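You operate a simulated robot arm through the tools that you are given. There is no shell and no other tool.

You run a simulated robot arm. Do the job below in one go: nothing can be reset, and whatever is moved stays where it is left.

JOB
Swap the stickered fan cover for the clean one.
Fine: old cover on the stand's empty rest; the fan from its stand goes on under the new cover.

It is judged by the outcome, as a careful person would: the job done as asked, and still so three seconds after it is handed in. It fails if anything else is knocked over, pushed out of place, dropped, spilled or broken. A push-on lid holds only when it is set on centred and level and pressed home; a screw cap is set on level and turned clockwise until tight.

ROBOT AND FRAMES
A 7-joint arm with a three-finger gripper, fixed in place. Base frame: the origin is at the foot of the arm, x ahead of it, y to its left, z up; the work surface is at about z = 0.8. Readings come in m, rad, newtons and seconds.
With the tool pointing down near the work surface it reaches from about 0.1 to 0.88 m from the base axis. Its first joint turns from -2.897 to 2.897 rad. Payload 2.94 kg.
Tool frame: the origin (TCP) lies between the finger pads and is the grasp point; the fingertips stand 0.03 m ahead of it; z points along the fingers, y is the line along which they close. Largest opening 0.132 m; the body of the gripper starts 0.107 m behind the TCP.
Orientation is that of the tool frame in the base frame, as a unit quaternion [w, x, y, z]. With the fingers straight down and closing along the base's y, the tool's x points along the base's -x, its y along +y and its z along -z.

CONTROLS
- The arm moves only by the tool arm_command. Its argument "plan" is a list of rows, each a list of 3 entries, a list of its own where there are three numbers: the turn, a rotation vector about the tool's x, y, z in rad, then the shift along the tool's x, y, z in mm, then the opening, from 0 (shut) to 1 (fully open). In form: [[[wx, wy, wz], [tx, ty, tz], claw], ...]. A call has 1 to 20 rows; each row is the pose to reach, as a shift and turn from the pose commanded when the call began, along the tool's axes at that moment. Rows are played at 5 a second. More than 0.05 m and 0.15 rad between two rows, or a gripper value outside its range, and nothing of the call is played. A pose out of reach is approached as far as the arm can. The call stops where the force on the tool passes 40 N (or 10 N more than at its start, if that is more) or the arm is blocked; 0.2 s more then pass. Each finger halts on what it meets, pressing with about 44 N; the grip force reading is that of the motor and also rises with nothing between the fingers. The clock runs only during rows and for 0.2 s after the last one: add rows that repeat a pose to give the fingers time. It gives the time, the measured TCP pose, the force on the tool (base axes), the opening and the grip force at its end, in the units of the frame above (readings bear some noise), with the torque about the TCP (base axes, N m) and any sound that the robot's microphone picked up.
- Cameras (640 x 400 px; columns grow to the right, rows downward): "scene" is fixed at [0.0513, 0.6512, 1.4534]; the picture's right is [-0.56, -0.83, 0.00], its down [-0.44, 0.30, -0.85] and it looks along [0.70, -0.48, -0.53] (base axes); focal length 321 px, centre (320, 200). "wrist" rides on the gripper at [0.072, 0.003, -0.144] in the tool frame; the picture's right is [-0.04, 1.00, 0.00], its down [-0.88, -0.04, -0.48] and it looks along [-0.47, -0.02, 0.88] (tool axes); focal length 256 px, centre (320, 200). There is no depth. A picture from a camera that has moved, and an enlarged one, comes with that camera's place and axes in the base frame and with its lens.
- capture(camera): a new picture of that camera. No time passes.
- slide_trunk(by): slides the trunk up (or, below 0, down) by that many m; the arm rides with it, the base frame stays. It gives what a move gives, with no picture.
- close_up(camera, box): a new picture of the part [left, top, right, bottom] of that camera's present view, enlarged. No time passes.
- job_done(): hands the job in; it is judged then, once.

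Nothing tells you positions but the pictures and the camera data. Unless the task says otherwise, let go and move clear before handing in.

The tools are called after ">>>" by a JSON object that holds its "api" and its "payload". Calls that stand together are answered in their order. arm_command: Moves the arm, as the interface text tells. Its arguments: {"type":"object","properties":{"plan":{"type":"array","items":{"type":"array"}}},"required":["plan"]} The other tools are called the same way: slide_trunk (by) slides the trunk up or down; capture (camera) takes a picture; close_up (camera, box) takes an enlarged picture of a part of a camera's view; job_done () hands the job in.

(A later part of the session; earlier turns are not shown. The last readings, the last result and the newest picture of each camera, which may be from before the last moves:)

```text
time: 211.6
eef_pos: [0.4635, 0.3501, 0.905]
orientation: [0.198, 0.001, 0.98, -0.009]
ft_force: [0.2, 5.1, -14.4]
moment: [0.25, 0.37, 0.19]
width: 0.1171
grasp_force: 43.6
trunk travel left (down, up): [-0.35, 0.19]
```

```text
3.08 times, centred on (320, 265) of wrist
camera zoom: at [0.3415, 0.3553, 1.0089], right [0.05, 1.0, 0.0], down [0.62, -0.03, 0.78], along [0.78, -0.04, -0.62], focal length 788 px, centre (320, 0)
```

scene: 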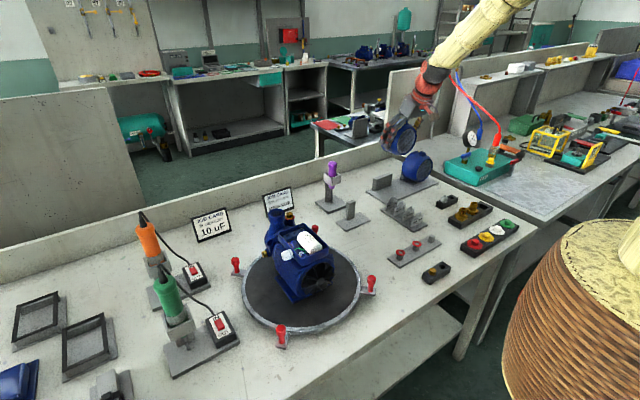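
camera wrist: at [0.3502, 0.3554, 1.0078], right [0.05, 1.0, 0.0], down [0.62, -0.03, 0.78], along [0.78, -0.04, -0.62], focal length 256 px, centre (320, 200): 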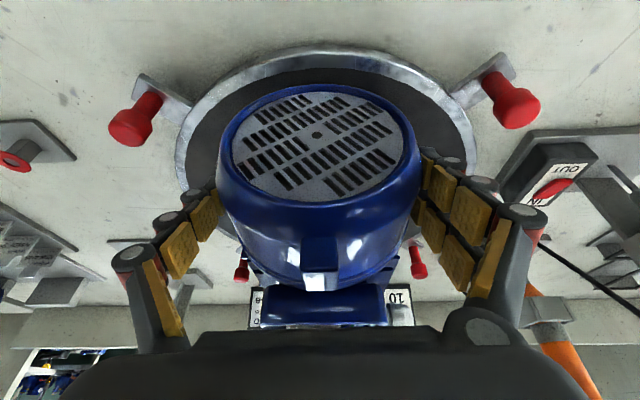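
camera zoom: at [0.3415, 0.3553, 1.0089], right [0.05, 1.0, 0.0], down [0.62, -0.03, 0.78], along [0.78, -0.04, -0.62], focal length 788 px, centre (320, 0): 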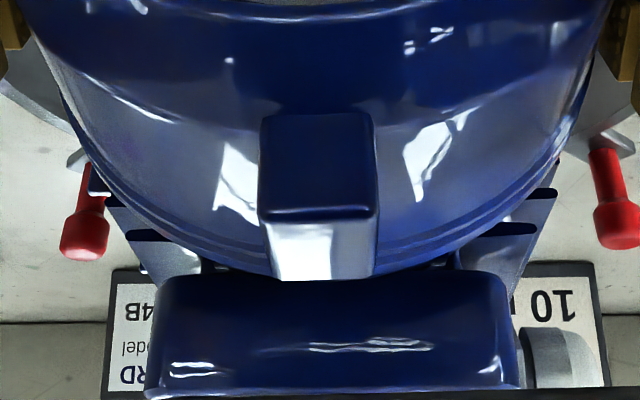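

The contact stays the same 10 mm further out, so the cover's inner ring is touching the fan itself. I'll back the cover off completely and inspect the fan closely.

>>> {"api": "arm_command", "payload": {"plan": [[[0, 0, 0], [1.2, 0, 2.8], 0], [[0, 0, 0], [1.9, 0, 4.6], 0], [[0, 0, 0], [15, 0, -1], 0], [[0, 0, 0], [33, 0, -8.6], 0], [[0, 0, 0], [51, 0, -16.4], 0], [[0, 0, 0], [70, 0, -24.4], 0], [[0, 0, 0], [90, 0, -33], 0], [[0, 0, 0], [90, 0, -33], 0]]}}

>>> {"api": "close_up", "payload": {"camera": "scene", "box": [290, 240, 350, 300]}}

>>> {"api": "close_up", "payload": {"camera": "wrist", "box": [230, 260, 410, 340]}}

```text
time: 213.4
eef_pos: [0.3631, 0.3491, 0.9023]
orientation: [0.2, 0.003, 0.98, -0.009]
ft_force: [-0.2, 0.4, -0.3]
moment: [0.05, -0.04, -0.01]
width: 0.1172
grasp_force: 44.0
trunk travel left (down, up): [-0.35, 0.19]
```

```text
6.67 times, centred on (320, 270) of scene
camera zoom: at [0.0513, 0.6512, 1.4534], right [-0.56, -0.83, 0.0], down [-0.44, 0.3, -0.85], along [0.7, -0.48, -0.53], focal length 2138 px, centre (320, -267)
```

zoom: 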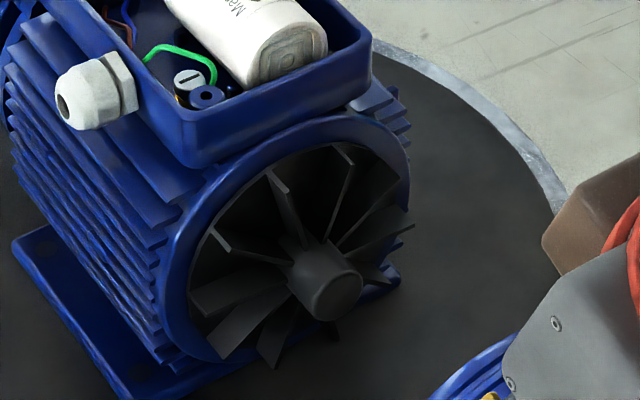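

```text
3.56 times, centred on (320, 300) of wrist
camera zoom: at [0.2428, 0.3543, 1.0058], right [0.05, 1.0, 0.0], down [0.62, -0.03, 0.78], along [0.78, -0.04, -0.62], focal length 910 px, centre (320, -156)
```

zoom: 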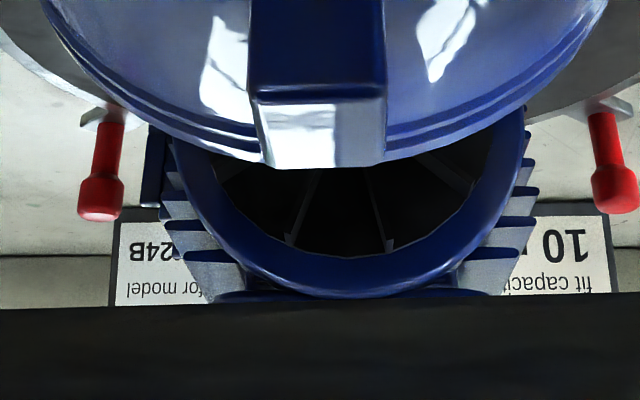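

The fan looks properly seated. To resolve the conflicting position estimates, I'll find the free play physically: bring the cover back over the fan and feel for the upper and lower limits, then centre between them.

>>> {"api": "arm_command", "payload": {"plan": [[[0, 0, 0], [1.2, 0, 2.8], 0], [[0, 0, 0], [-22, 0.2, 12.5], 0], [[0, 0, 0], [-46, 0.4, 22.6], 0], [[0, 0, 0], [-70, 0.6, 32.7], 0], [[0, 0, 0], [-90, 0.8, 41.2], 0], [[0, 0, 0], [-99, 0.9, 45], 0], [[0, 0, 0], [-99, 0.9, 45], 0]]}}

>>> {"api": "arm_command", "payload": {"plan": [[[0, 0, 0], [0.4, 0, 0.92], 0], [[0, 0, 0], [0.8, 0, 1.84], 0]]}}

>>> {"api": "arm_command", "payload": {"plan": [[[0, 0, 0], [0.4, 0, 0.92], 0], [[0, 0, 0], [0.8, 0, 1.84], 0]]}}

>>> {"api": "arm_command", "payload": {"plan": [[[0, 0, 0], [0.4, 0, 0.92], 0], [[0, 0, 0], [0.8, 0, 1.84], 0]]}}

```text
time: 215.0
eef_pos: [0.4793, 0.349, 0.902]
orientation: [0.202, 0.003, 0.979, -0.007]
ft_force: [-0.5, -3.1, 3.0]
moment: [0.09, 0.12, -0.1]
width: 0.1174
grasp_force: 44.1
trunk travel left (down, up): [-0.35, 0.19]
```

```text
time: 215.6
eef_pos: [0.4764, 0.3501, 0.9008]
orientation: [0.202, 0.003, 0.979, -0.007]
ft_force: [0.7, -6.0, 28.4]
moment: [-0.03, -0.23, -0.23]
width: 0.1181
grasp_force: 44.1
trunk travel left (down, up): [-0.35, 0.19]
```

```text
time: 216.2
eef_pos: [0.4747, 0.3499, 0.8966]
orientation: [0.2, 0.002, 0.98, -0.007]
ft_force: [0.2, -3.2, 29.1]
moment: [-0.08, -0.2, -0.12]
width: 0.1179
grasp_force: 43.7
trunk travel left (down, up): [-0.35, 0.19]
```

```text
time: 216.8
eef_pos: [0.4743, 0.3496, 0.893]
orientation: [0.2, 0.003, 0.98, -0.008]
ft_force: [-1.2, -3.6, 28.1]
moment: [-0.05, -0.3, -0.06]
width: 0.1176
grasp_force: 43.9
trunk travel left (down, up): [-0.35, 0.19]
```

The ring fits closely over the fan, and lowering has pushed the cover back up in my grip (28 N). I'll relieve that load at once and re-measure the cover in hand.

>>> {"api": "arm_command", "payload": {"plan": [[[0, 0, 0], [-0.4, 0, -0.92], 0], [[0, 0, 0], [-1.0, 0, -2.3], 0], [[0, 0, 0], [-1.0, 0, -2.3], 0]]}}

>>> {"api": "close_up", "payload": {"camera": "wrist", "box": [200, 70, 440, 220]}}

>>> {"api": "close_up", "payload": {"camera": "scene", "box": [280, 230, 360, 310]}}

```text
time: 217.6
eef_pos: [0.4756, 0.3494, 0.8947]
orientation: [0.198, 0.001, 0.98, -0.009]
ft_force: [-0.1, -0.2, 11.9]
moment: [0.02, -0.05, 0.1]
width: 0.1174
grasp_force: 43.9
trunk travel left (down, up): [-0.35, 0.19]
```

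```text
2.67 times, centred on (320, 145) of wrist
camera zoom: at [0.3532, 0.3547, 0.9981], right [0.05, 1.0, 0.0], down [0.62, -0.03, 0.78], along [0.78, -0.04, -0.62], focal length 683 px, centre (320, 347)
```

zoom: 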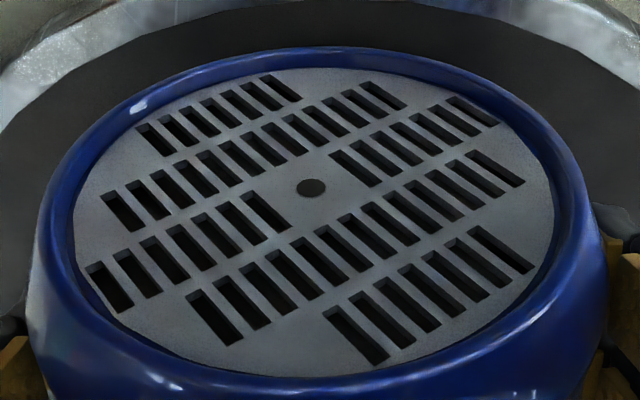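

```text
5.00 times, centred on (320, 270) of scene
camera zoom: at [0.0513, 0.6512, 1.4534], right [-0.56, -0.83, 0.0], down [-0.44, 0.3, -0.85], along [0.7, -0.48, -0.53], focal length 1603 px, centre (320, -150)
```

zoom: 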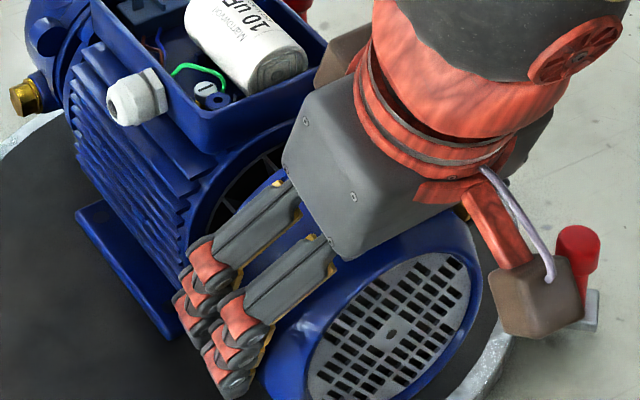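

The motor has been pushed further back (about 12 mm) because the ring caught on the fan during that approach. I'll lift off and back away to reassess everything before doing anything else.

>>> {"api": "arm_command", "payload": {"plan": [[[0, 0, 0], [-0.4, 0, -0.92], 0], [[0, 0, 0], [-0.8, 0, -1.84], 0], [[0, 0, 0], [4, 0, -4], 0], [[0, 0, 0], [18, 0, -10], 0], [[0, 0, 0], [40, 0, -19], 0], [[0, 0, 0], [65, 0, -30], 0], [[0, 0, 0], [90, 0, -40], 0], [[0, 0, 0], [90, 0, -40], 0]]}}

>>> {"api": "close_up", "payload": {"camera": "scene", "box": [270, 220, 360, 310]}}

>>> {"api": "capture", "payload": {"camera": "scene"}}

>>> {"api": "capture", "payload": {"camera": "wrist"}}

```text
time: 219.4
eef_pos: [0.3781, 0.3525, 0.9009]
orientation: [0.199, 0.003, 0.98, -0.009]
ft_force: [1.4, 0.0, -1.3]
moment: [-0.01, -0.03, -0.01]
width: 0.1171
grasp_force: 43.8
trunk travel left (down, up): [-0.35, 0.19]
```

```text
4.44 times, centred on (315, 265) of scene
camera zoom: at [0.0513, 0.6512, 1.4534], right [-0.56, -0.83, 0.0], down [-0.44, 0.3, -0.85], along [0.7, -0.48, -0.53], focal length 1425 px, centre (342, -89)
```

zoom: 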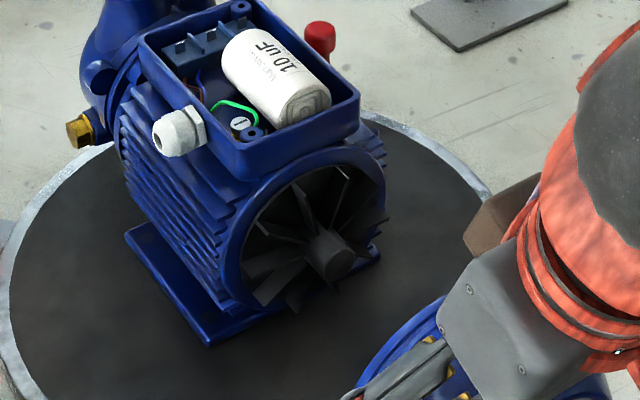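

```text
taken
```

scene: 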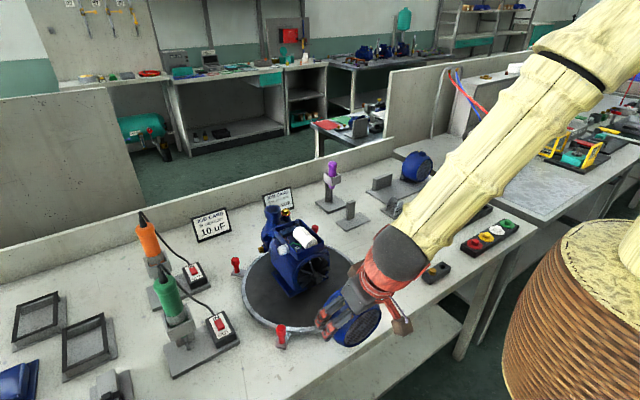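

```text
taken
camera wrist: at [0.2564, 0.3572, 1.0033], right [0.05, 1.0, 0.0], down [0.62, -0.03, 0.78], along [0.78, -0.04, -0.62], focal length 256 px, centre (320, 200)
```

wrist: 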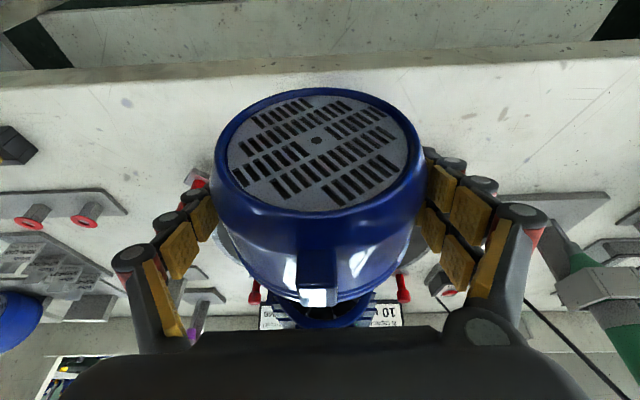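

The motor has slid about 18–20 mm back along the turntable (fan still seated, nothing tipped). My plan: put the new cover back on its rest, nudge the motor back to where it was, then refit the cover with a clean grip. First, carry the cover back toward its rest.

>>> {"api": "arm_command", "payload": {"plan": [[[0, 0, 0], [4, 0, -35], 0], [[0, 0, 0], [-11, 0, -72], 0], [[0, 0, 0], [-27, 0, -109], 0], [[0, 0, 0], [-43, 0, -146], 0], [[0, 0, 0], [-60, -10, -160], 0], [[0, 0, 0], [-82, -45, -150], 0], [[0, 0, 0], [-104, -80, -140], 0], [[0, 0, 0], [-126, -115, -131], 0], [[0, 0, 0], [-148, -150, -121], 0], [[0, 0, 0], [-170, -185, -112], 0], [[0, 0, 0], [-192, -220, -103], 0], [[0, 0, 0], [-214, -255, -93], 0], [[0, 0, 0], [-236, -290, -84], 0], [[0, 0, 0], [-258, -325, -75], 0], [[0, 0, 0], [-280, -360, -65], 0], [[0, 0, 0], [-302, -395, -56], 0], [[0, 0, 0], [-324, -430, -47], 0], [[0, 0, 0], [-346, -465, -37], 0], [[0, 0, 0], [-368, -500, -28], 0], [[0, 0, 0], [-386, -530, -20], 0]]}}

>>> {"api": "capture", "payload": {"camera": "wrist"}}

```text
time: 223.6
eef_pos: [0.7206, -0.1784, 1.0739]
orientation: [0.199, 0.002, 0.98, -0.008]
ft_force: [0.2, -0.1, -1.7]
moment: [0.04, -0.02, 0.01]
width: 0.1171
grasp_force: 43.6
trunk travel left (down, up): [-0.35, 0.19]
```

```text
taken
camera wrist: at [0.5994, -0.1737, 1.1779], right [0.05, 1.0, 0.0], down [0.62, -0.03, 0.78], along [0.78, -0.04, -0.62], focal length 256 px, centre (320, 200)
```

wrist: 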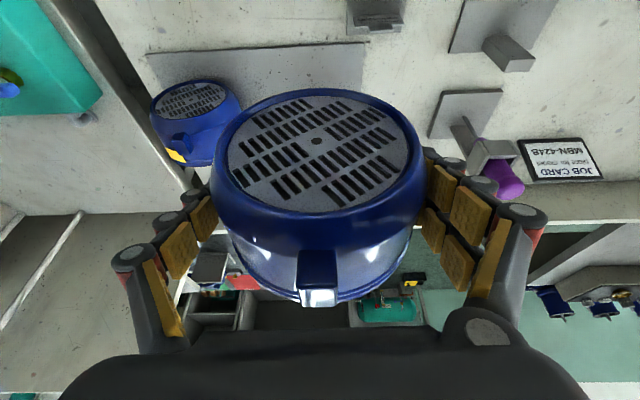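

>>> {"api": "arm_command", "payload": {"plan": [[[0, 0.01, 0], [4, -1.6, 38], 0], [[0, 0.02, 0], [8, -3.2, 77], 0], [[0, 0.03, 0], [12, -4.8, 116], 0], [[0, 0.03, 0], [16, -6.4, 155], 0], [[0, 0.03, 0], [18.5, -7.4, 183], 0], [[0, 0.03, 0], [19.4, -7.9, 196.5], 0], [[0, 0.03, 0], [19.4, -7.9, 196.5], 0]]}}

>>> {"api": "capture", "payload": {"camera": "wrist"}}

>>> {"api": "close_up", "payload": {"camera": "scene", "box": [350, 130, 450, 210]}}

```text
time: 225.2
eef_pos: [0.7832, -0.191, 0.8878]
orientation: [0.185, 0.003, 0.983, -0.009]
ft_force: [0.1, 0.3, -0.6]
moment: [-0.02, -0.03, -0.01]
width: 0.1171
grasp_force: 44.1
trunk travel left (down, up): [-0.35, 0.19]
```

```text
taken
camera wrist: at [0.6642, -0.1849, 0.9937], right [0.05, 1.0, 0.0], down [0.65, -0.03, 0.76], along [0.76, -0.04, -0.65], focal length 256 px, centre (320, 200)
```

wrist: 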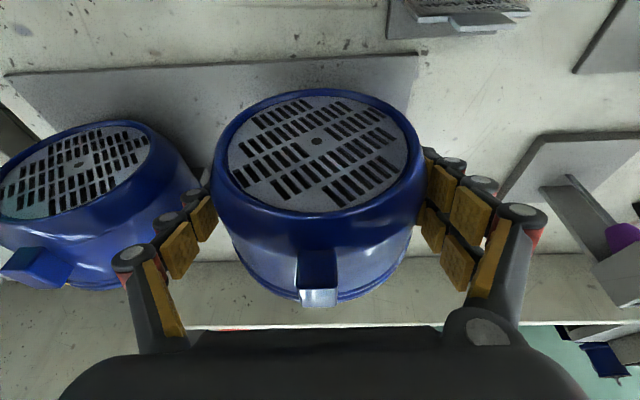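

```text
5.00 times, centred on (400, 170) of scene
camera zoom: at [0.0513, 0.6512, 1.4534], right [-0.56, -0.83, 0.0], down [-0.44, 0.3, -0.85], along [0.7, -0.48, -0.53], focal length 1603 px, centre (-80, 350)
```

zoom: 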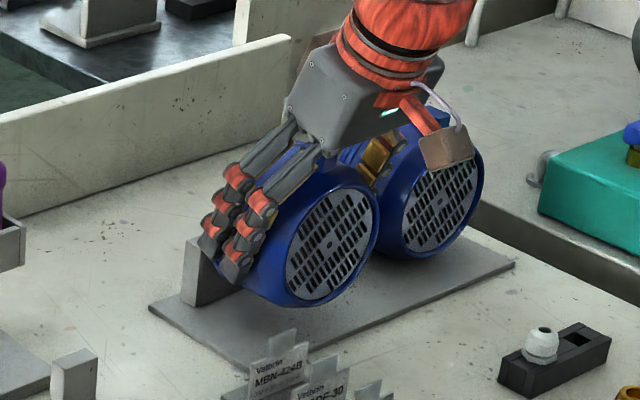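

The hole is at (0.745, −0.191, 0.884); its seat is (0.7705, −0.190, 0.866). I'll lower in front of the block and then slide in.

>>> {"api": "arm_command", "payload": {"plan": [[[0, 0, 0], [2.8, 0.7, 7.3], 0], [[0, 0, 0], [5.7, 1.4, 14.6], 0], [[0, 0, 0], [-3.6, 1.4, 18.3], 0], [[0, 0, 0], [-12.9, 1.4, 21.9], 0], [[0, 0, 0], [-12.9, 1.4, 21.9], 0]]}}

>>> {"api": "close_up", "payload": {"camera": "wrist", "box": [280, 110, 360, 190]}}

```text
time: 226.4
eef_pos: [0.8009, -0.1895, 0.8698]
orientation: [0.183, 0.002, 0.983, -0.009]
ft_force: [0.5, -0.1, -1.6]
moment: [0.0, 0.01, -0.01]
width: 0.1171
grasp_force: 44.2
trunk travel left (down, up): [-0.35, 0.19]
```

```text
5.00 times, centred on (320, 150) of wrist
camera zoom: at [0.6817, -0.1835, 0.9769], right [0.05, 1.0, 0.0], down [0.65, -0.03, 0.76], along [0.76, -0.04, -0.65], focal length 1280 px, centre (320, 450)
```

zoom: 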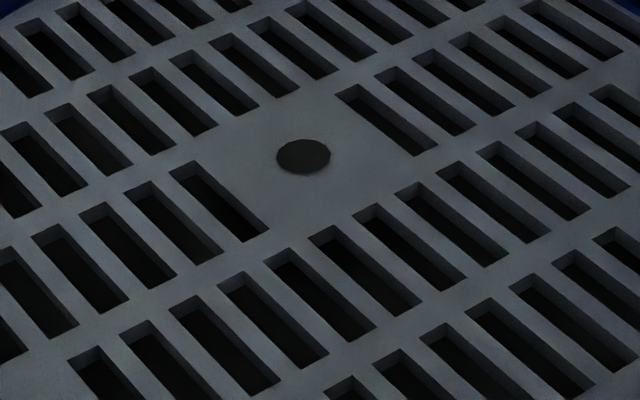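

Remaining offset is only (+7.7, 0, −1.4) mm. I'll move straight to the seat and release in the same motion.

>>> {"api": "arm_command", "payload": {"plan": [[[0, 0, 0], [-2.6, 0, 1.4], 0], [[0, 0, 0], [-5, 0, 2.9], 0], [[0, 0, 0], [-6.66, 0, 4.1], 0], [[0, 0, 0], [-6.66, 0, 4.1], 0.92], [[0, 0, 0], [-6.66, 0, 4.1], 0.92]]}}

>>> {"api": "capture", "payload": {"camera": "wrist"}}

>>> {"api": "close_up", "payload": {"camera": "wrist", "box": [280, 110, 360, 190]}}

```text
time: 227.6
eef_pos: [0.8079, -0.1902, 0.8683]
orientation: [0.185, 0.002, 0.983, -0.009]
ft_force: [-0.1, 0.3, -0.3]
moment: [0.0, 0.02, 0.0]
width: 0.1215
grasp_force: 0.1
trunk travel left (down, up): [-0.35, 0.19]
```

```text
taken
camera wrist: at [0.6892, -0.1844, 0.9763], right [0.05, 1.0, 0.0], down [0.65, -0.03, 0.76], along [0.76, -0.04, -0.65], focal length 256 px, centre (320, 200)
```

wrist: 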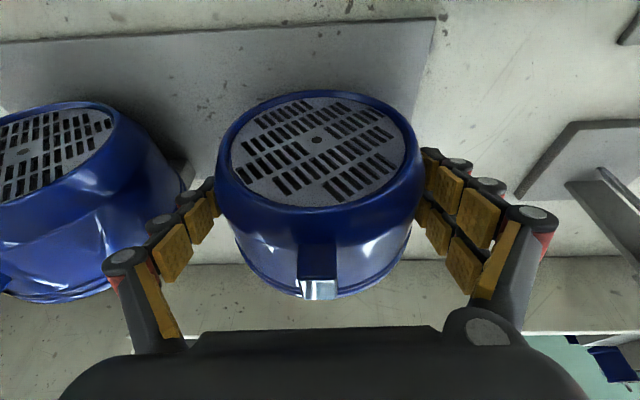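

```text
5.00 times, centred on (320, 150) of wrist
camera zoom: at [0.6892, -0.1844, 0.9763], right [0.05, 1.0, 0.0], down [0.65, -0.03, 0.76], along [0.76, -0.04, -0.65], focal length 1280 px, centre (320, 450)
```

zoom: 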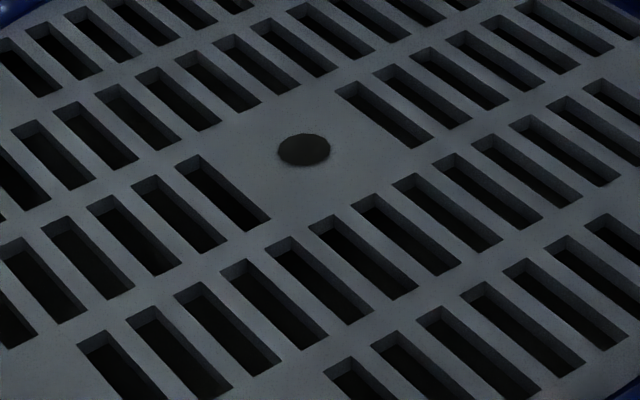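

>>> {"api": "arm_command", "payload": {"plan": [[[0, 0, 0], [0, 0, 0], 0.96], [[0, 0, 0], [0, 0, 0], 1.0], [[0, 0, 0], [0, 0, 0], 1.0], [[0, 0, 0], [0, 0, 0], 1.0]]}}

>>> {"api": "close_up", "payload": {"camera": "wrist", "box": [280, 110, 360, 190]}}

>>> {"api": "close_up", "payload": {"camera": "scene", "box": [350, 130, 450, 210]}}

```text
time: 228.6
eef_pos: [0.8078, -0.1905, 0.8702]
orientation: [0.184, 0.003, 0.983, -0.009]
ft_force: [0.0, -0.8, 0.3]
moment: [-0.03, 0.0, -0.03]
width: 0.1319
grasp_force: 0.0
trunk travel left (down, up): [-0.35, 0.19]
```

```text
5.00 times, centred on (320, 150) of wrist
camera zoom: at [0.6892, -0.1844, 0.9763], right [0.05, 1.0, 0.0], down [0.65, -0.03, 0.76], along [0.76, -0.04, -0.65], focal length 1280 px, centre (320, 450)
```

zoom: 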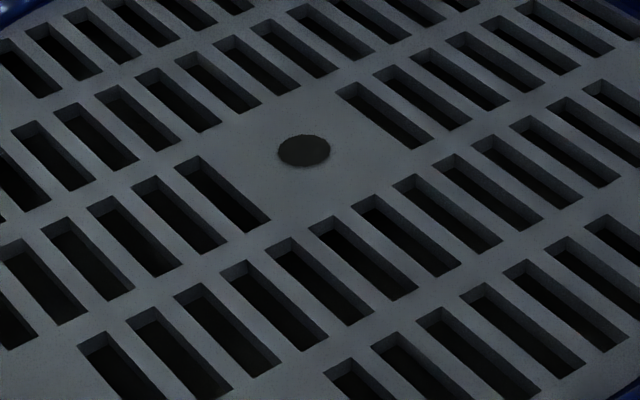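

```text
5.00 times, centred on (400, 170) of scene
camera zoom: at [0.0513, 0.6512, 1.4534], right [-0.56, -0.83, 0.0], down [-0.44, 0.3, -0.85], along [0.7, -0.48, -0.53], focal length 1603 px, centre (-80, 350)
```

zoom: 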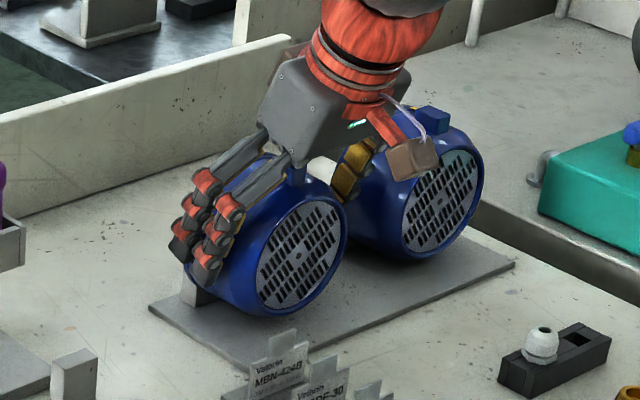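

The new cover is held on its rest again, so releasing at the correct pose does work. I'll withdraw and go and measure the motor's present position from above.

>>> {"api": "arm_command", "payload": {"plan": [[[0, 0, 0], [0, 0, -20], 1], [[0, 0, 0], [0, 0, -45], 1], [[0, 0, 0], [0, 0, -80], 1], [[0, 0, 0], [0, 0, -120], 1], [[-0.0088, 0, 0], [0, 0, -150], 1], [[-0.0177, 0, 0], [0, 0, -170], 1], [[-0.0177, 0, 0], [0, 0, -170], 1]]}}

>>> {"api": "arm_command", "payload": {"plan": [[[0, 0.1, 0], [15, 35, -10], 1], [[0, 0.2, 0], [30, 72, -20], 1], [[0, 0.3, 0], [45, 110, -30], 1], [[0, 0.372, 0], [60, 150, -40], 1], [[0, 0.372, 0], [78, 190, -47], 1], [[0, 0.372, 0], [96, 230, -54], 1], [[0, 0.372, 0], [114, 270, -61], 1], [[0, 0.372, 0], [132, 310, -68], 1], [[0, 0.372, 0], [150, 350, -75], 1], [[0, 0.372, 0], [168, 390, -82], 1], [[0, 0.372, 0], [186, 430, -89], 1], [[0, 0.372, 0], [204, 470, -96], 1], [[0, 0.372, 0], [222, 505, -103], 1], [[0, 0.372, 0], [232, 525, -107], 1], [[0, 0.372, 0], [232, 525, -107], 1]]}}

>>> {"api": "capture", "payload": {"camera": "wrist"}}

```text
time: 230.2
eef_pos: [0.7459, -0.1887, 1.0276]
orientation: [0.184, 0.001, 0.983, 0.0]
ft_force: [0.3, 0.3, -0.5]
moment: [0.01, -0.01, 0.01]
width: 0.1318
grasp_force: 0.0
trunk travel left (down, up): [-0.35, 0.19]
```

```text
time: 233.4
eef_pos: [0.4897, 0.3394, 1.0415]
orientation: [-0.001, 0.001, 1.0, 0.001]
ft_force: [-1.2, 0.1, 0.5]
moment: [-0.03, -0.02, -0.01]
width: 0.132
grasp_force: 0.1
trunk travel left (down, up): [-0.35, 0.19]
```

```text
taken
camera wrist: at [0.4182, 0.342, 1.1845], right [0.04, 1.0, 0.0], down [0.88, -0.04, 0.47], along [0.47, -0.02, -0.88], focal length 256 px, centre (320, 200)
```

wrist: 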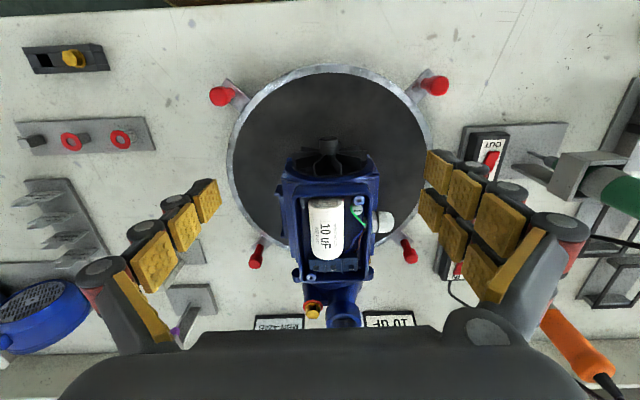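

>>> {"api": "close_up", "payload": {"camera": "wrist", "box": [260, 110, 400, 230]}}

>>> {"api": "close_up", "payload": {"camera": "wrist", "box": [260, 200, 400, 340]}}

```text
3.33 times, centred on (330, 170) of wrist
camera zoom: at [0.4182, 0.342, 1.1845], right [0.04, 1.0, 0.0], down [0.88, -0.04, 0.47], along [0.47, -0.02, -0.88], focal length 853 px, centre (287, 300)
```

zoom: 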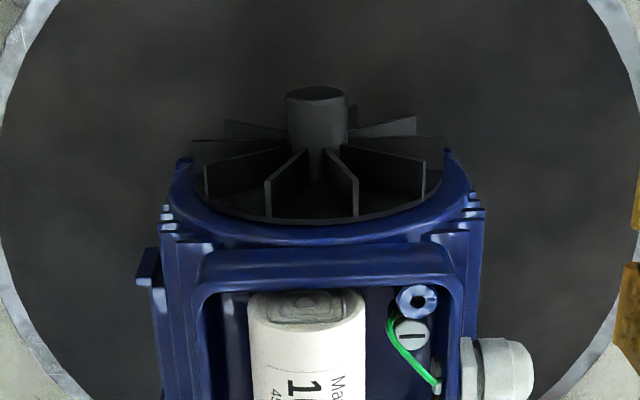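

```text
2.86 times, centred on (330, 270) of wrist
camera zoom: at [0.4182, 0.342, 1.1845], right [0.04, 1.0, 0.0], down [0.88, -0.04, 0.47], along [0.47, -0.02, -0.88], focal length 731 px, centre (291, 0)
```

zoom: 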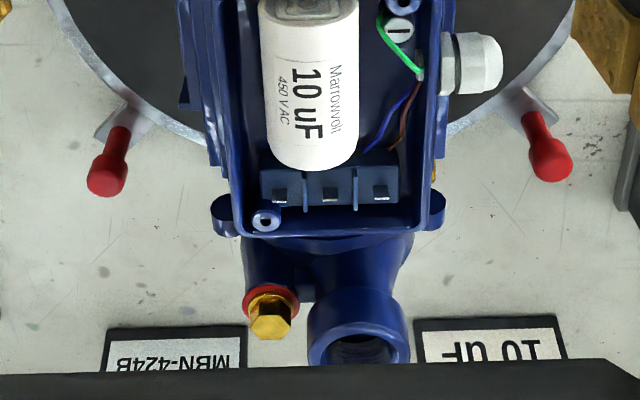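

The fan sits correctly; the motor is ~22 mm further back (+x) and 2 mm to −y, with no rotation. I'd like to push it back from behind the pump, so I'll look at the space behind it first.

>>> {"api": "arm_command", "payload": {"plan": [[[0, 0, 0], [0, 2, -35], 1], [[0, 0, 0], [-10, 4, -75], 1], [[0, 0, 0], [-45, 6, -100], 1], [[0, 0, 0], [-90, 8, -110], 1], [[0, 0, 0], [-135, 10, -110], 1], [[0, 0, 0], [-180, 10, -110], 1], [[0, 0, 0], [-210, 10, -110], 1], [[0, 0, 0], [-210, 10, -110], 1]]}}

>>> {"api": "capture", "payload": {"camera": "wrist"}}

>>> {"api": "close_up", "payload": {"camera": "wrist", "box": [240, 60, 420, 220]}}

```text
time: 235.2
eef_pos: [0.7009, 0.3493, 1.1565]
orientation: [0.0, 0.0, 1.0, 0.001]
ft_force: [0.2, -0.4, 0.1]
moment: [0.01, -0.04, 0.0]
width: 0.1321
grasp_force: 0.2
trunk travel left (down, up): [-0.35, 0.19]
```

```text
taken
camera wrist: at [0.63, 0.3528, 1.2991], right [0.04, 1.0, 0.0], down [0.88, -0.04, 0.48], along [0.47, -0.02, -0.88], focal length 256 px, centre (320, 200)
```

wrist: 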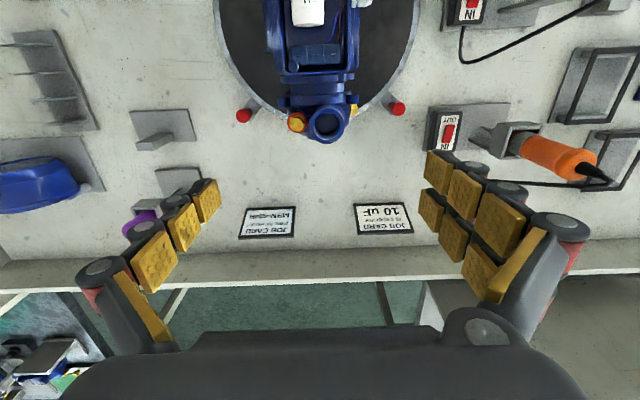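

```text
2.50 times, centred on (330, 140) of wrist
camera zoom: at [0.63, 0.3528, 1.2991], right [0.04, 1.0, 0.0], down [0.88, -0.04, 0.48], along [0.47, -0.02, -0.88], focal length 640 px, centre (295, 350)
```

zoom: 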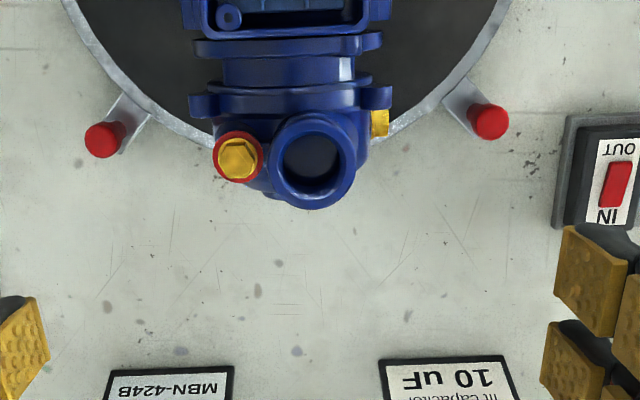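

There's no good low surface behind the pump. Gripping the motor by its end ring at axis height and sliding it back is safer than pushing high up. I'll come in from above the front with the tilted tool.

>>> {"api": "arm_command", "payload": {"plan": [[[0, 0, 0], [38, 0, 0], 1], [[0, -0.1, 0], [76, 0.5, 5], 1], [[0, -0.2, 0], [114, 1, 12], 1], [[0, -0.3, 0], [152, 1.5, 22], 1], [[0, -0.4, 0], [176, 1.7, 40], 1], [[0, -0.4, 0], [176, 1.7, 70], 1], [[0, -0.4, 0], [176, 1.7, 70], 1]]}}

>>> {"api": "capture", "payload": {"camera": "wrist"}}

```text
time: 236.8
eef_pos: [0.5229, 0.3486, 1.0823]
orientation: [0.198, 0.001, 0.98, 0.0]
ft_force: [1.2, 1.2, 0.9]
moment: [-0.03, 0.04, 0.01]
width: 0.1318
grasp_force: 0.0
trunk travel left (down, up): [-0.35, 0.19]
```

```text
taken
camera wrist: at [0.4024, 0.3521, 1.1857], right [0.04, 1.0, 0.02], down [0.62, -0.04, 0.78], along [0.78, -0.02, -0.63], focal length 256 px, centre (320, 200)
```

wrist: 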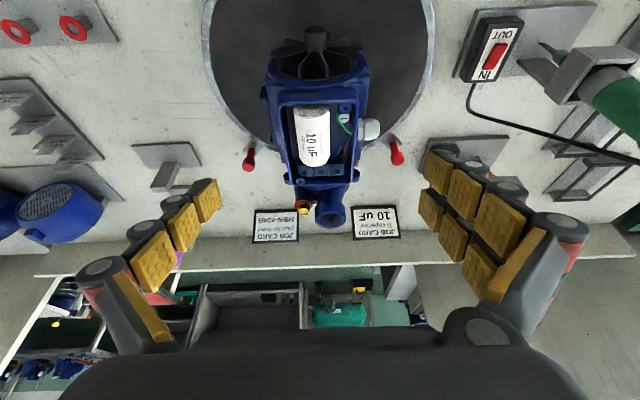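

>>> {"api": "arm_command", "payload": {"plan": [[[0, 0, 0], [12, 1.4, 30], 1], [[0, 0, 0], [24, 1.4, 65], 1], [[0, 0, 0], [36, 1.4, 100], 1], [[0, 0, 0], [47, 1.4, 131], 1], [[0, 0, 0], [55, 1.4, 153], 1], [[0, 0, 0], [62.5, 1.4, 174.5], 1], [[0, 0, 0], [62.5, 1.4, 174.5], 1]]}}

>>> {"api": "capture", "payload": {"camera": "wrist"}}

>>> {"api": "close_up", "payload": {"camera": "scene", "box": [260, 210, 380, 320]}}

```text
time: 238.4
eef_pos: [0.5354, 0.3537, 0.8981]
orientation: [0.198, 0.001, 0.98, -0.001]
ft_force: [-0.3, 0.7, 0.6]
moment: [-0.02, 0.01, -0.01]
width: 0.1321
grasp_force: 0.1
trunk travel left (down, up): [-0.35, 0.19]
```

```text
taken
camera wrist: at [0.416, 0.3556, 1.0017], right [0.04, 1.0, 0.02], down [0.62, -0.04, 0.78], along [0.78, -0.02, -0.63], focal length 256 px, centre (320, 200)
```

wrist: 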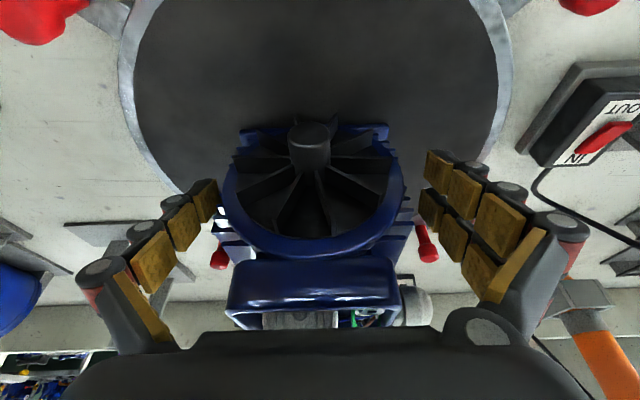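

```text
3.64 times, centred on (320, 265) of scene
camera zoom: at [0.0513, 0.6512, 1.4534], right [-0.56, -0.83, 0.0], down [-0.44, 0.3, -0.85], along [0.7, -0.48, -0.53], focal length 1166 px, centre (320, -36)
```

zoom: 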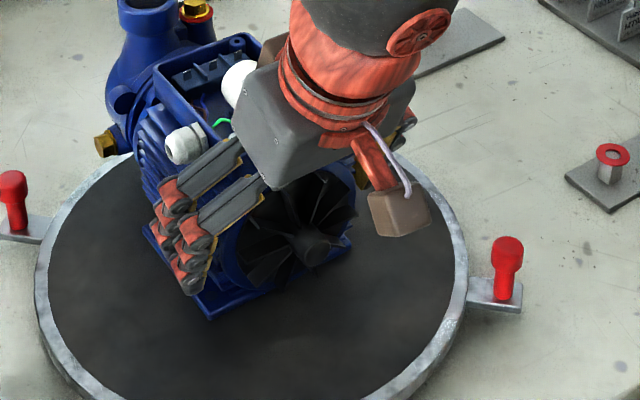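

The fingers straddle the motor end without contact. I'll centre on y≈0.3505 and close gently on the ring.

>>> {"api": "arm_command", "payload": {"plan": [[[0, 0, 0], [0, -2.1, 0], 1], [[0, 0, 0], [0, -2.1, 0], 0.95], [[0, 0, 0], [0, -2.1, 0], 0.9], [[0, 0, 0], [0, -2.1, 0], 0.5], [[0, 0, 0], [0, -2.1, 0], 0], [[0, 0, 0], [0, -2.1, 0], 0]]}}

>>> {"api": "capture", "payload": {"camera": "wrist"}}

```text
time: 239.8
eef_pos: [0.536, 0.3481, 0.8986]
orientation: [0.199, 0.001, 0.98, 0.0]
ft_force: [-0.6, -8.4, 5.0]
moment: [-0.91, 0.38, -0.27]
width: 0.1096
grasp_force: 33.0
trunk travel left (down, up): [-0.35, 0.19]
```

```text
taken
camera wrist: at [0.4153, 0.3519, 1.0021], right [0.04, 1.0, 0.02], down [0.62, -0.04, 0.78], along [0.78, -0.02, -0.63], focal length 256 px, centre (320, 200)
```

wrist: 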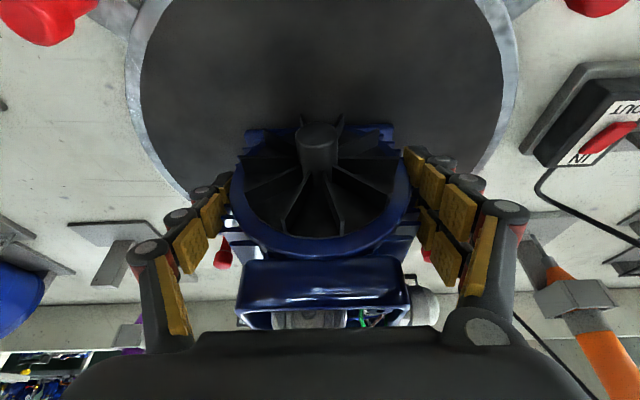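

>>> {"api": "arm_command", "payload": {"plan": [[[0, 0, 0], [1.8, 0, -0.8], 0], [[0, 0, 0], [3.7, 0, -1.6], 0], [[0, 0, 0], [5.5, 0, -2.3], 0], [[0, 0, 0], [7.4, 0, -3.1], 0], [[0, 0, 0], [9.2, 0, -3.9], 0]]}}

>>> {"api": "capture", "payload": {"camera": "wrist"}}

>>> {"api": "close_up", "payload": {"camera": "scene", "box": [260, 210, 380, 320]}}

```text
time: 241.0
eef_pos: [0.5285, 0.3504, 0.8987]
orientation: [0.199, 0.002, 0.98, 0.001]
ft_force: [20.3, -1.2, -0.7]
moment: [0.05, -0.6, -0.07]
width: 0.1096
grasp_force: 43.9
trunk travel left (down, up): [-0.35, 0.19]
```

```text
taken
camera wrist: at [0.4063, 0.3535, 1.0024], right [0.04, 1.0, 0.02], down [0.62, -0.04, 0.78], along [0.78, -0.02, -0.63], focal length 256 px, centre (320, 200)
```

wrist: 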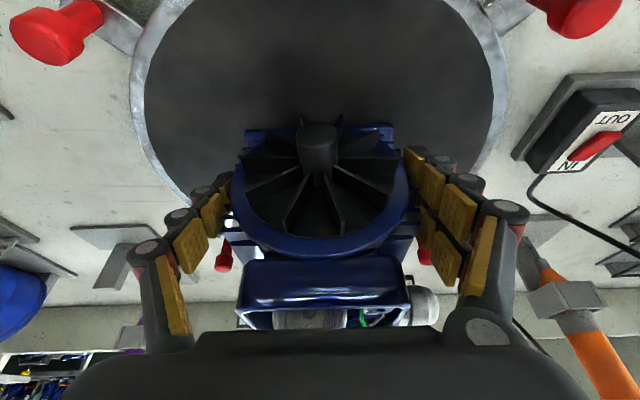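

```text
3.64 times, centred on (320, 265) of scene
camera zoom: at [0.0513, 0.6512, 1.4534], right [-0.56, -0.83, 0.0], down [-0.44, 0.3, -0.85], along [0.7, -0.48, -0.53], focal length 1166 px, centre (320, -36)
```

zoom: 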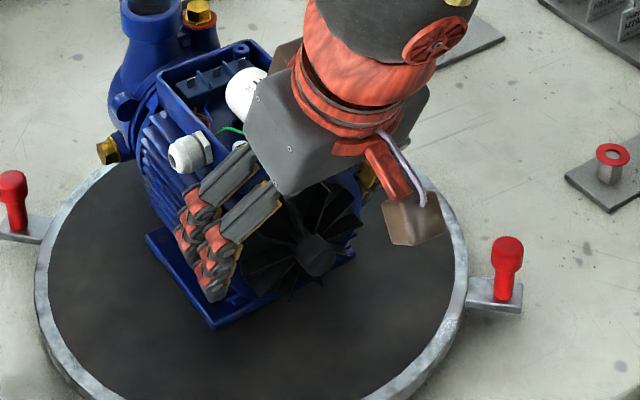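

The motor slides along with the grip (20 N friction, no slip). Continuing the remaining ~12.5 mm.

>>> {"api": "arm_command", "payload": {"plan": [[[0, 0, 0], [1.9, 0, -0.8], 0], [[0, 0, 0], [3.9, 0, -1.6], 0], [[0, 0, 0], [5.8, 0, -2.5], 0], [[0, 0, 0], [7.8, 0, -3.3], 0], [[0, 0, 0], [9.7, 0, -4.1], 0], [[0, 0, 0], [11.6, 0, -4.9], 0], [[0, 0, 0], [11.6, 0, -4.9], 0]]}}

>>> {"api": "capture", "payload": {"camera": "wrist"}}

>>> {"api": "close_up", "payload": {"camera": "scene", "box": [270, 220, 360, 310]}}

```text
time: 242.6
eef_pos: [0.5146, 0.3508, 0.8983]
orientation: [0.198, 0.0, 0.98, 0.001]
ft_force: [22.9, 6.1, 2.9]
moment: [0.62, -0.62, 0.37]
width: 0.1095
grasp_force: 44.5
trunk travel left (down, up): [-0.35, 0.19]
```

```text
taken
camera wrist: at [0.3927, 0.3528, 1.0021], right [0.04, 1.0, 0.02], down [0.63, -0.04, 0.78], along [0.78, -0.02, -0.63], focal length 256 px, centre (320, 200)
```

wrist: 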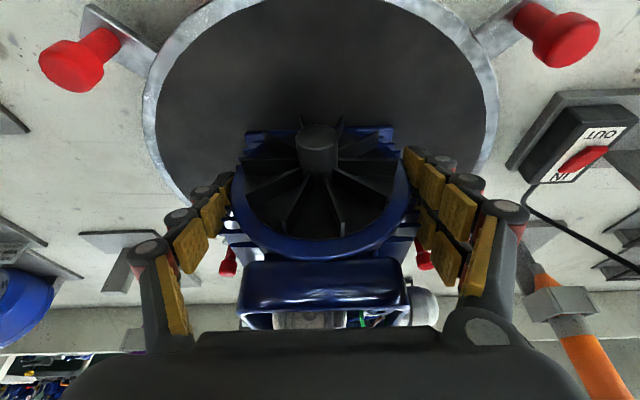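

```text
4.44 times, centred on (315, 265) of scene
camera zoom: at [0.0513, 0.6512, 1.4534], right [-0.56, -0.83, 0.0], down [-0.44, 0.3, -0.85], along [0.7, -0.48, -0.53], focal length 1425 px, centre (342, -89)
```

zoom: 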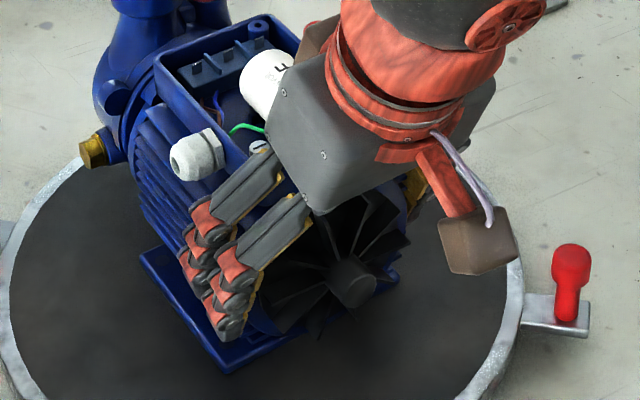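

The motor is back where it was (features match the earlier picture). I'll release and withdraw upward, then re-measure it.

>>> {"api": "arm_command", "payload": {"plan": [[[0, 0, 0], [-0.9, 0, 0.4], 0], [[0, 0, 0], [-1.8, 0, 0.8], 0.9], [[0, 0, 0], [-1.8, 0, 0.8], 1.0], [[0, 0, 0], [-1.8, 0, 0.8], 1.0], [[0, 0, 0], [-1.8, 0, -20], 1], [[0, 0, 0], [-1.8, 0, -55], 1], [[0, 0, 0], [-1.8, 0, -95], 1], [[0, 0, 0], [-1.8, 0, -135], 1], [[0, 0, 0], [-1.8, 0, -160], 1], [[0, 0, 0], [-1.8, 0, -160], 1]]}}

>>> {"api": "capture", "payload": {"camera": "wrist"}}

>>> {"api": "close_up", "payload": {"camera": "wrist", "box": [250, 30, 390, 150]}}

>>> {"api": "close_up", "payload": {"camera": "scene", "box": [270, 220, 360, 310]}}

```text
time: 244.8
eef_pos: [0.4518, 0.3498, 1.0462]
orientation: [0.199, 0.0, 0.98, 0.0]
ft_force: [-0.5, -0.9, 0.5]
moment: [0.01, 0.02, -0.03]
width: 0.1317
grasp_force: 0.0
trunk travel left (down, up): [-0.35, 0.19]
```

```text
taken
camera wrist: at [0.331, 0.3532, 1.1496], right [0.04, 1.0, 0.02], down [0.62, -0.04, 0.78], along [0.78, -0.02, -0.63], focal length 256 px, centre (320, 200)
```

wrist: 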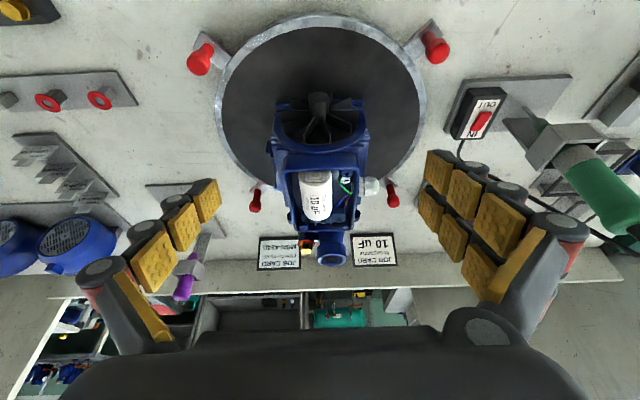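

```text
3.33 times, centred on (320, 90) of wrist
camera zoom: at [0.331, 0.3532, 1.1496], right [0.04, 1.0, 0.02], down [0.62, -0.04, 0.78], along [0.78, -0.02, -0.63], focal length 853 px, centre (320, 567)
```

zoom: 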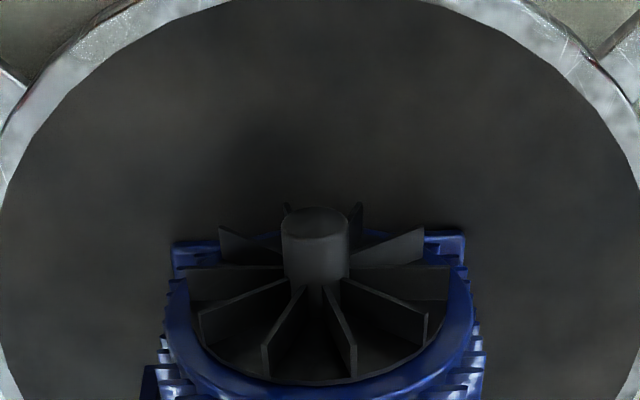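

```text
4.44 times, centred on (315, 265) of scene
camera zoom: at [0.0513, 0.6512, 1.4534], right [-0.56, -0.83, 0.0], down [-0.44, 0.3, -0.85], along [0.7, -0.48, -0.53], focal length 1425 px, centre (342, -89)
```

zoom: 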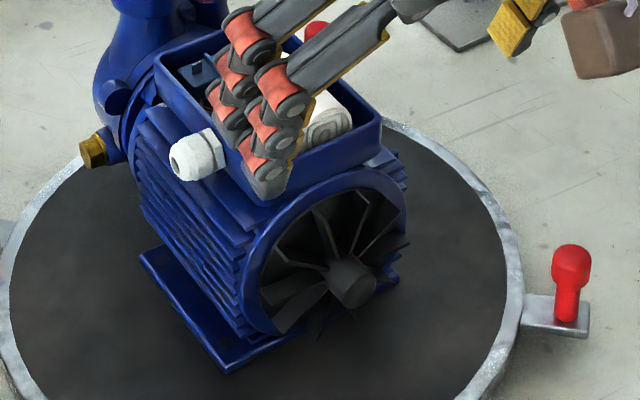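

The motor is back in place with the fan on it (boss front at x≈0.473, y≈0.351). Now back to the new cover for a clean grip.

>>> {"api": "arm_command", "payload": {"plan": [[[0, 0, 0], [-10, -18, -10], 1], [[0, 0, 0], [-32, -55, -2], 1], [[0, 0, 0], [-54, -92, 6], 1], [[0, 0, 0], [-76, -129, 14], 1], [[0, 0, 0], [-98, -166, 23], 1], [[0, 0, 0], [-120, -203, 32], 1], [[0, 0, 0], [-143, -240, 41], 1], [[0, 0, 0], [-166, -277, 50], 1], [[0, 0, 0], [-189, -314, 59], 1], [[0, 0, 0], [-212, -351, 69], 1], [[0, 0, 0], [-235, -388, 79], 1], [[0, 0, 0], [-258, -425, 90], 1], [[0, 0, 0], [-281, -462, 101], 1], [[0, 0, 0], [-304, -499, 111], 1], [[0, 0, 0], [-325, -536, 121], 1], [[0, 0, 0], [-325, -540, 121], 1]]}}

>>> {"api": "capture", "payload": {"camera": "wrist"}}

>>> {"api": "close_up", "payload": {"camera": "wrist", "box": [240, 20, 400, 150]}}

```text
time: 248.2
eef_pos: [0.7997, -0.1919, 1.0602]
orientation: [0.199, 0.002, 0.98, -0.001]
ft_force: [-0.5, -0.3, -0.6]
moment: [-0.01, -0.03, 0.0]
width: 0.1321
grasp_force: 0.1
trunk travel left (down, up): [-0.35, 0.19]
```

```text
taken
camera wrist: at [0.6786, -0.1888, 1.1642], right [0.04, 1.0, 0.02], down [0.62, -0.04, 0.78], along [0.78, -0.02, -0.63], focal length 256 px, centre (320, 200)
```

wrist: 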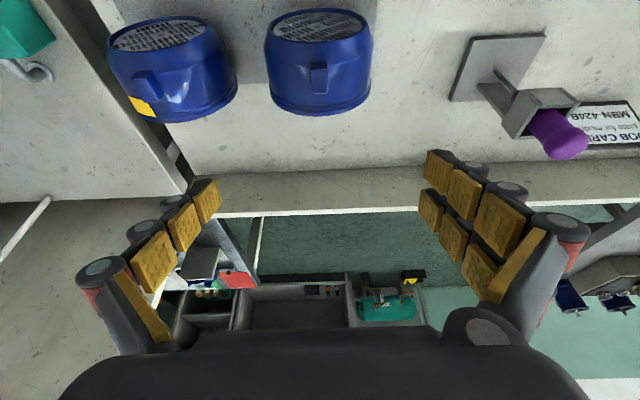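

```text
3.08 times, centred on (320, 85) of wrist
camera zoom: at [0.6786, -0.1888, 1.1642], right [0.04, 1.0, 0.02], down [0.62, -0.04, 0.78], along [0.78, -0.02, -0.63], focal length 788 px, centre (320, 554)
```

zoom: 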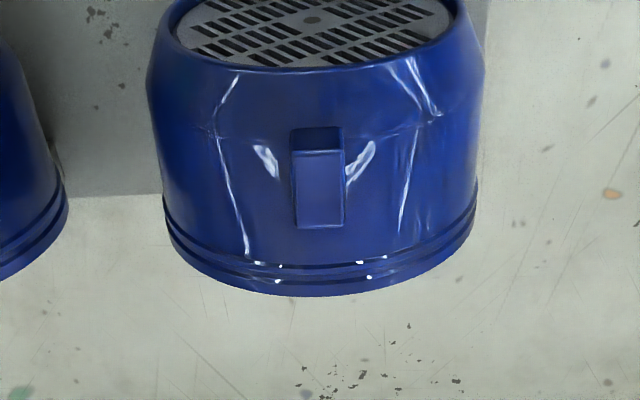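

>>> {"api": "arm_command", "payload": {"plan": [[[0, 0, 0], [15, 2.1, 38], 1], [[0, 0, 0], [31, 2.1, 80], 1], [[0, 0, 0], [46, 2.1, 119], 1], [[0, 0, 0], [58, 2.1, 150], 1], [[0, 0, 0], [66, 2.1, 170], 1], [[0, 0, 0], [70.4, 2.1, 182], 1], [[0, 0, 0], [70.4, 2.1, 182], 1]]}}

>>> {"api": "close_up", "payload": {"camera": "wrist", "box": [280, 110, 360, 190]}}

```text
time: 249.8
eef_pos: [0.8041, -0.1929, 0.8658]
orientation: [0.198, 0.001, 0.98, 0.0]
ft_force: [0.3, -0.5, 0.1]
moment: [0.05, 0.03, 0.01]
width: 0.1318
grasp_force: 0.1
trunk travel left (down, up): [-0.35, 0.19]
```

```text
5.00 times, centred on (320, 150) of wrist
camera zoom: at [0.683, -0.1892, 0.9691], right [0.04, 1.0, 0.02], down [0.62, -0.04, 0.78], along [0.78, -0.02, -0.63], focal length 1280 px, centre (320, 450)
```

zoom: 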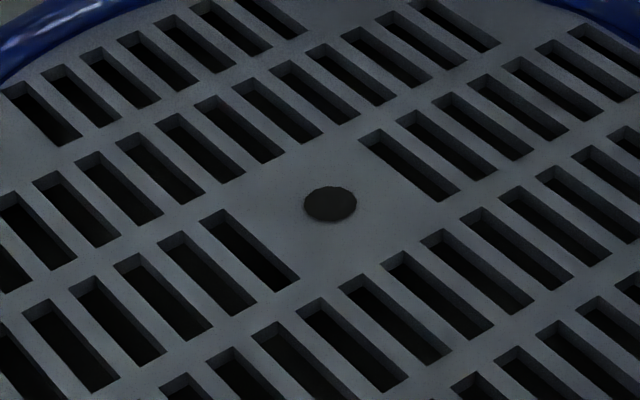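

>>> {"api": "arm_command", "payload": {"plan": [[[0, 0, 0], [-1.5, 2.6, 0.6], 1], [[0, 0, 0], [-1.5, 2.6, 0.6], 1], [[0, 0, 0], [-1.5, 2.6, 0.6], 0.9], [[0, 0, 0], [-1.5, 2.6, 0.6], 0.5], [[0, 0, 0], [-1.5, 2.6, 0.6], 0.0], [[0, 0, 0], [-1.5, 2.6, 0.6], 0.0]]}}

>>> {"api": "close_up", "payload": {"camera": "wrist", "box": [280, 110, 360, 190]}}

```text
time: 251.2
eef_pos: [0.8044, -0.1884, 0.8655]
orientation: [0.198, 0.002, 0.98, -0.001]
ft_force: [-1.4, -0.8, 1.9]
moment: [-0.03, -0.02, -0.03]
width: 0.1173
grasp_force: 41.4
trunk travel left (down, up): [-0.35, 0.19]
```

```text
5.00 times, centred on (320, 150) of wrist
camera zoom: at [0.6832, -0.1859, 0.9691], right [0.04, 1.0, 0.02], down [0.63, -0.04, 0.78], along [0.78, -0.02, -0.63], focal length 1280 px, centre (320, 450)
```

zoom: 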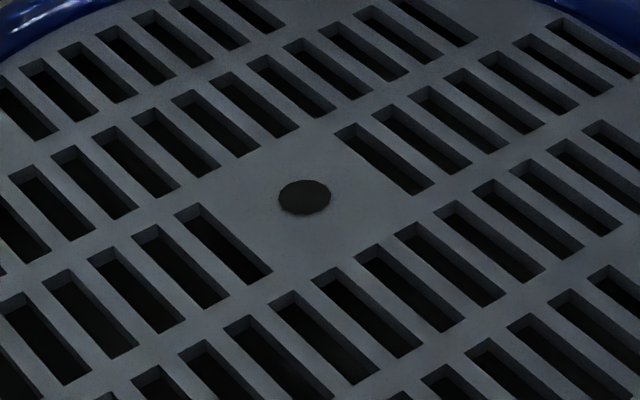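

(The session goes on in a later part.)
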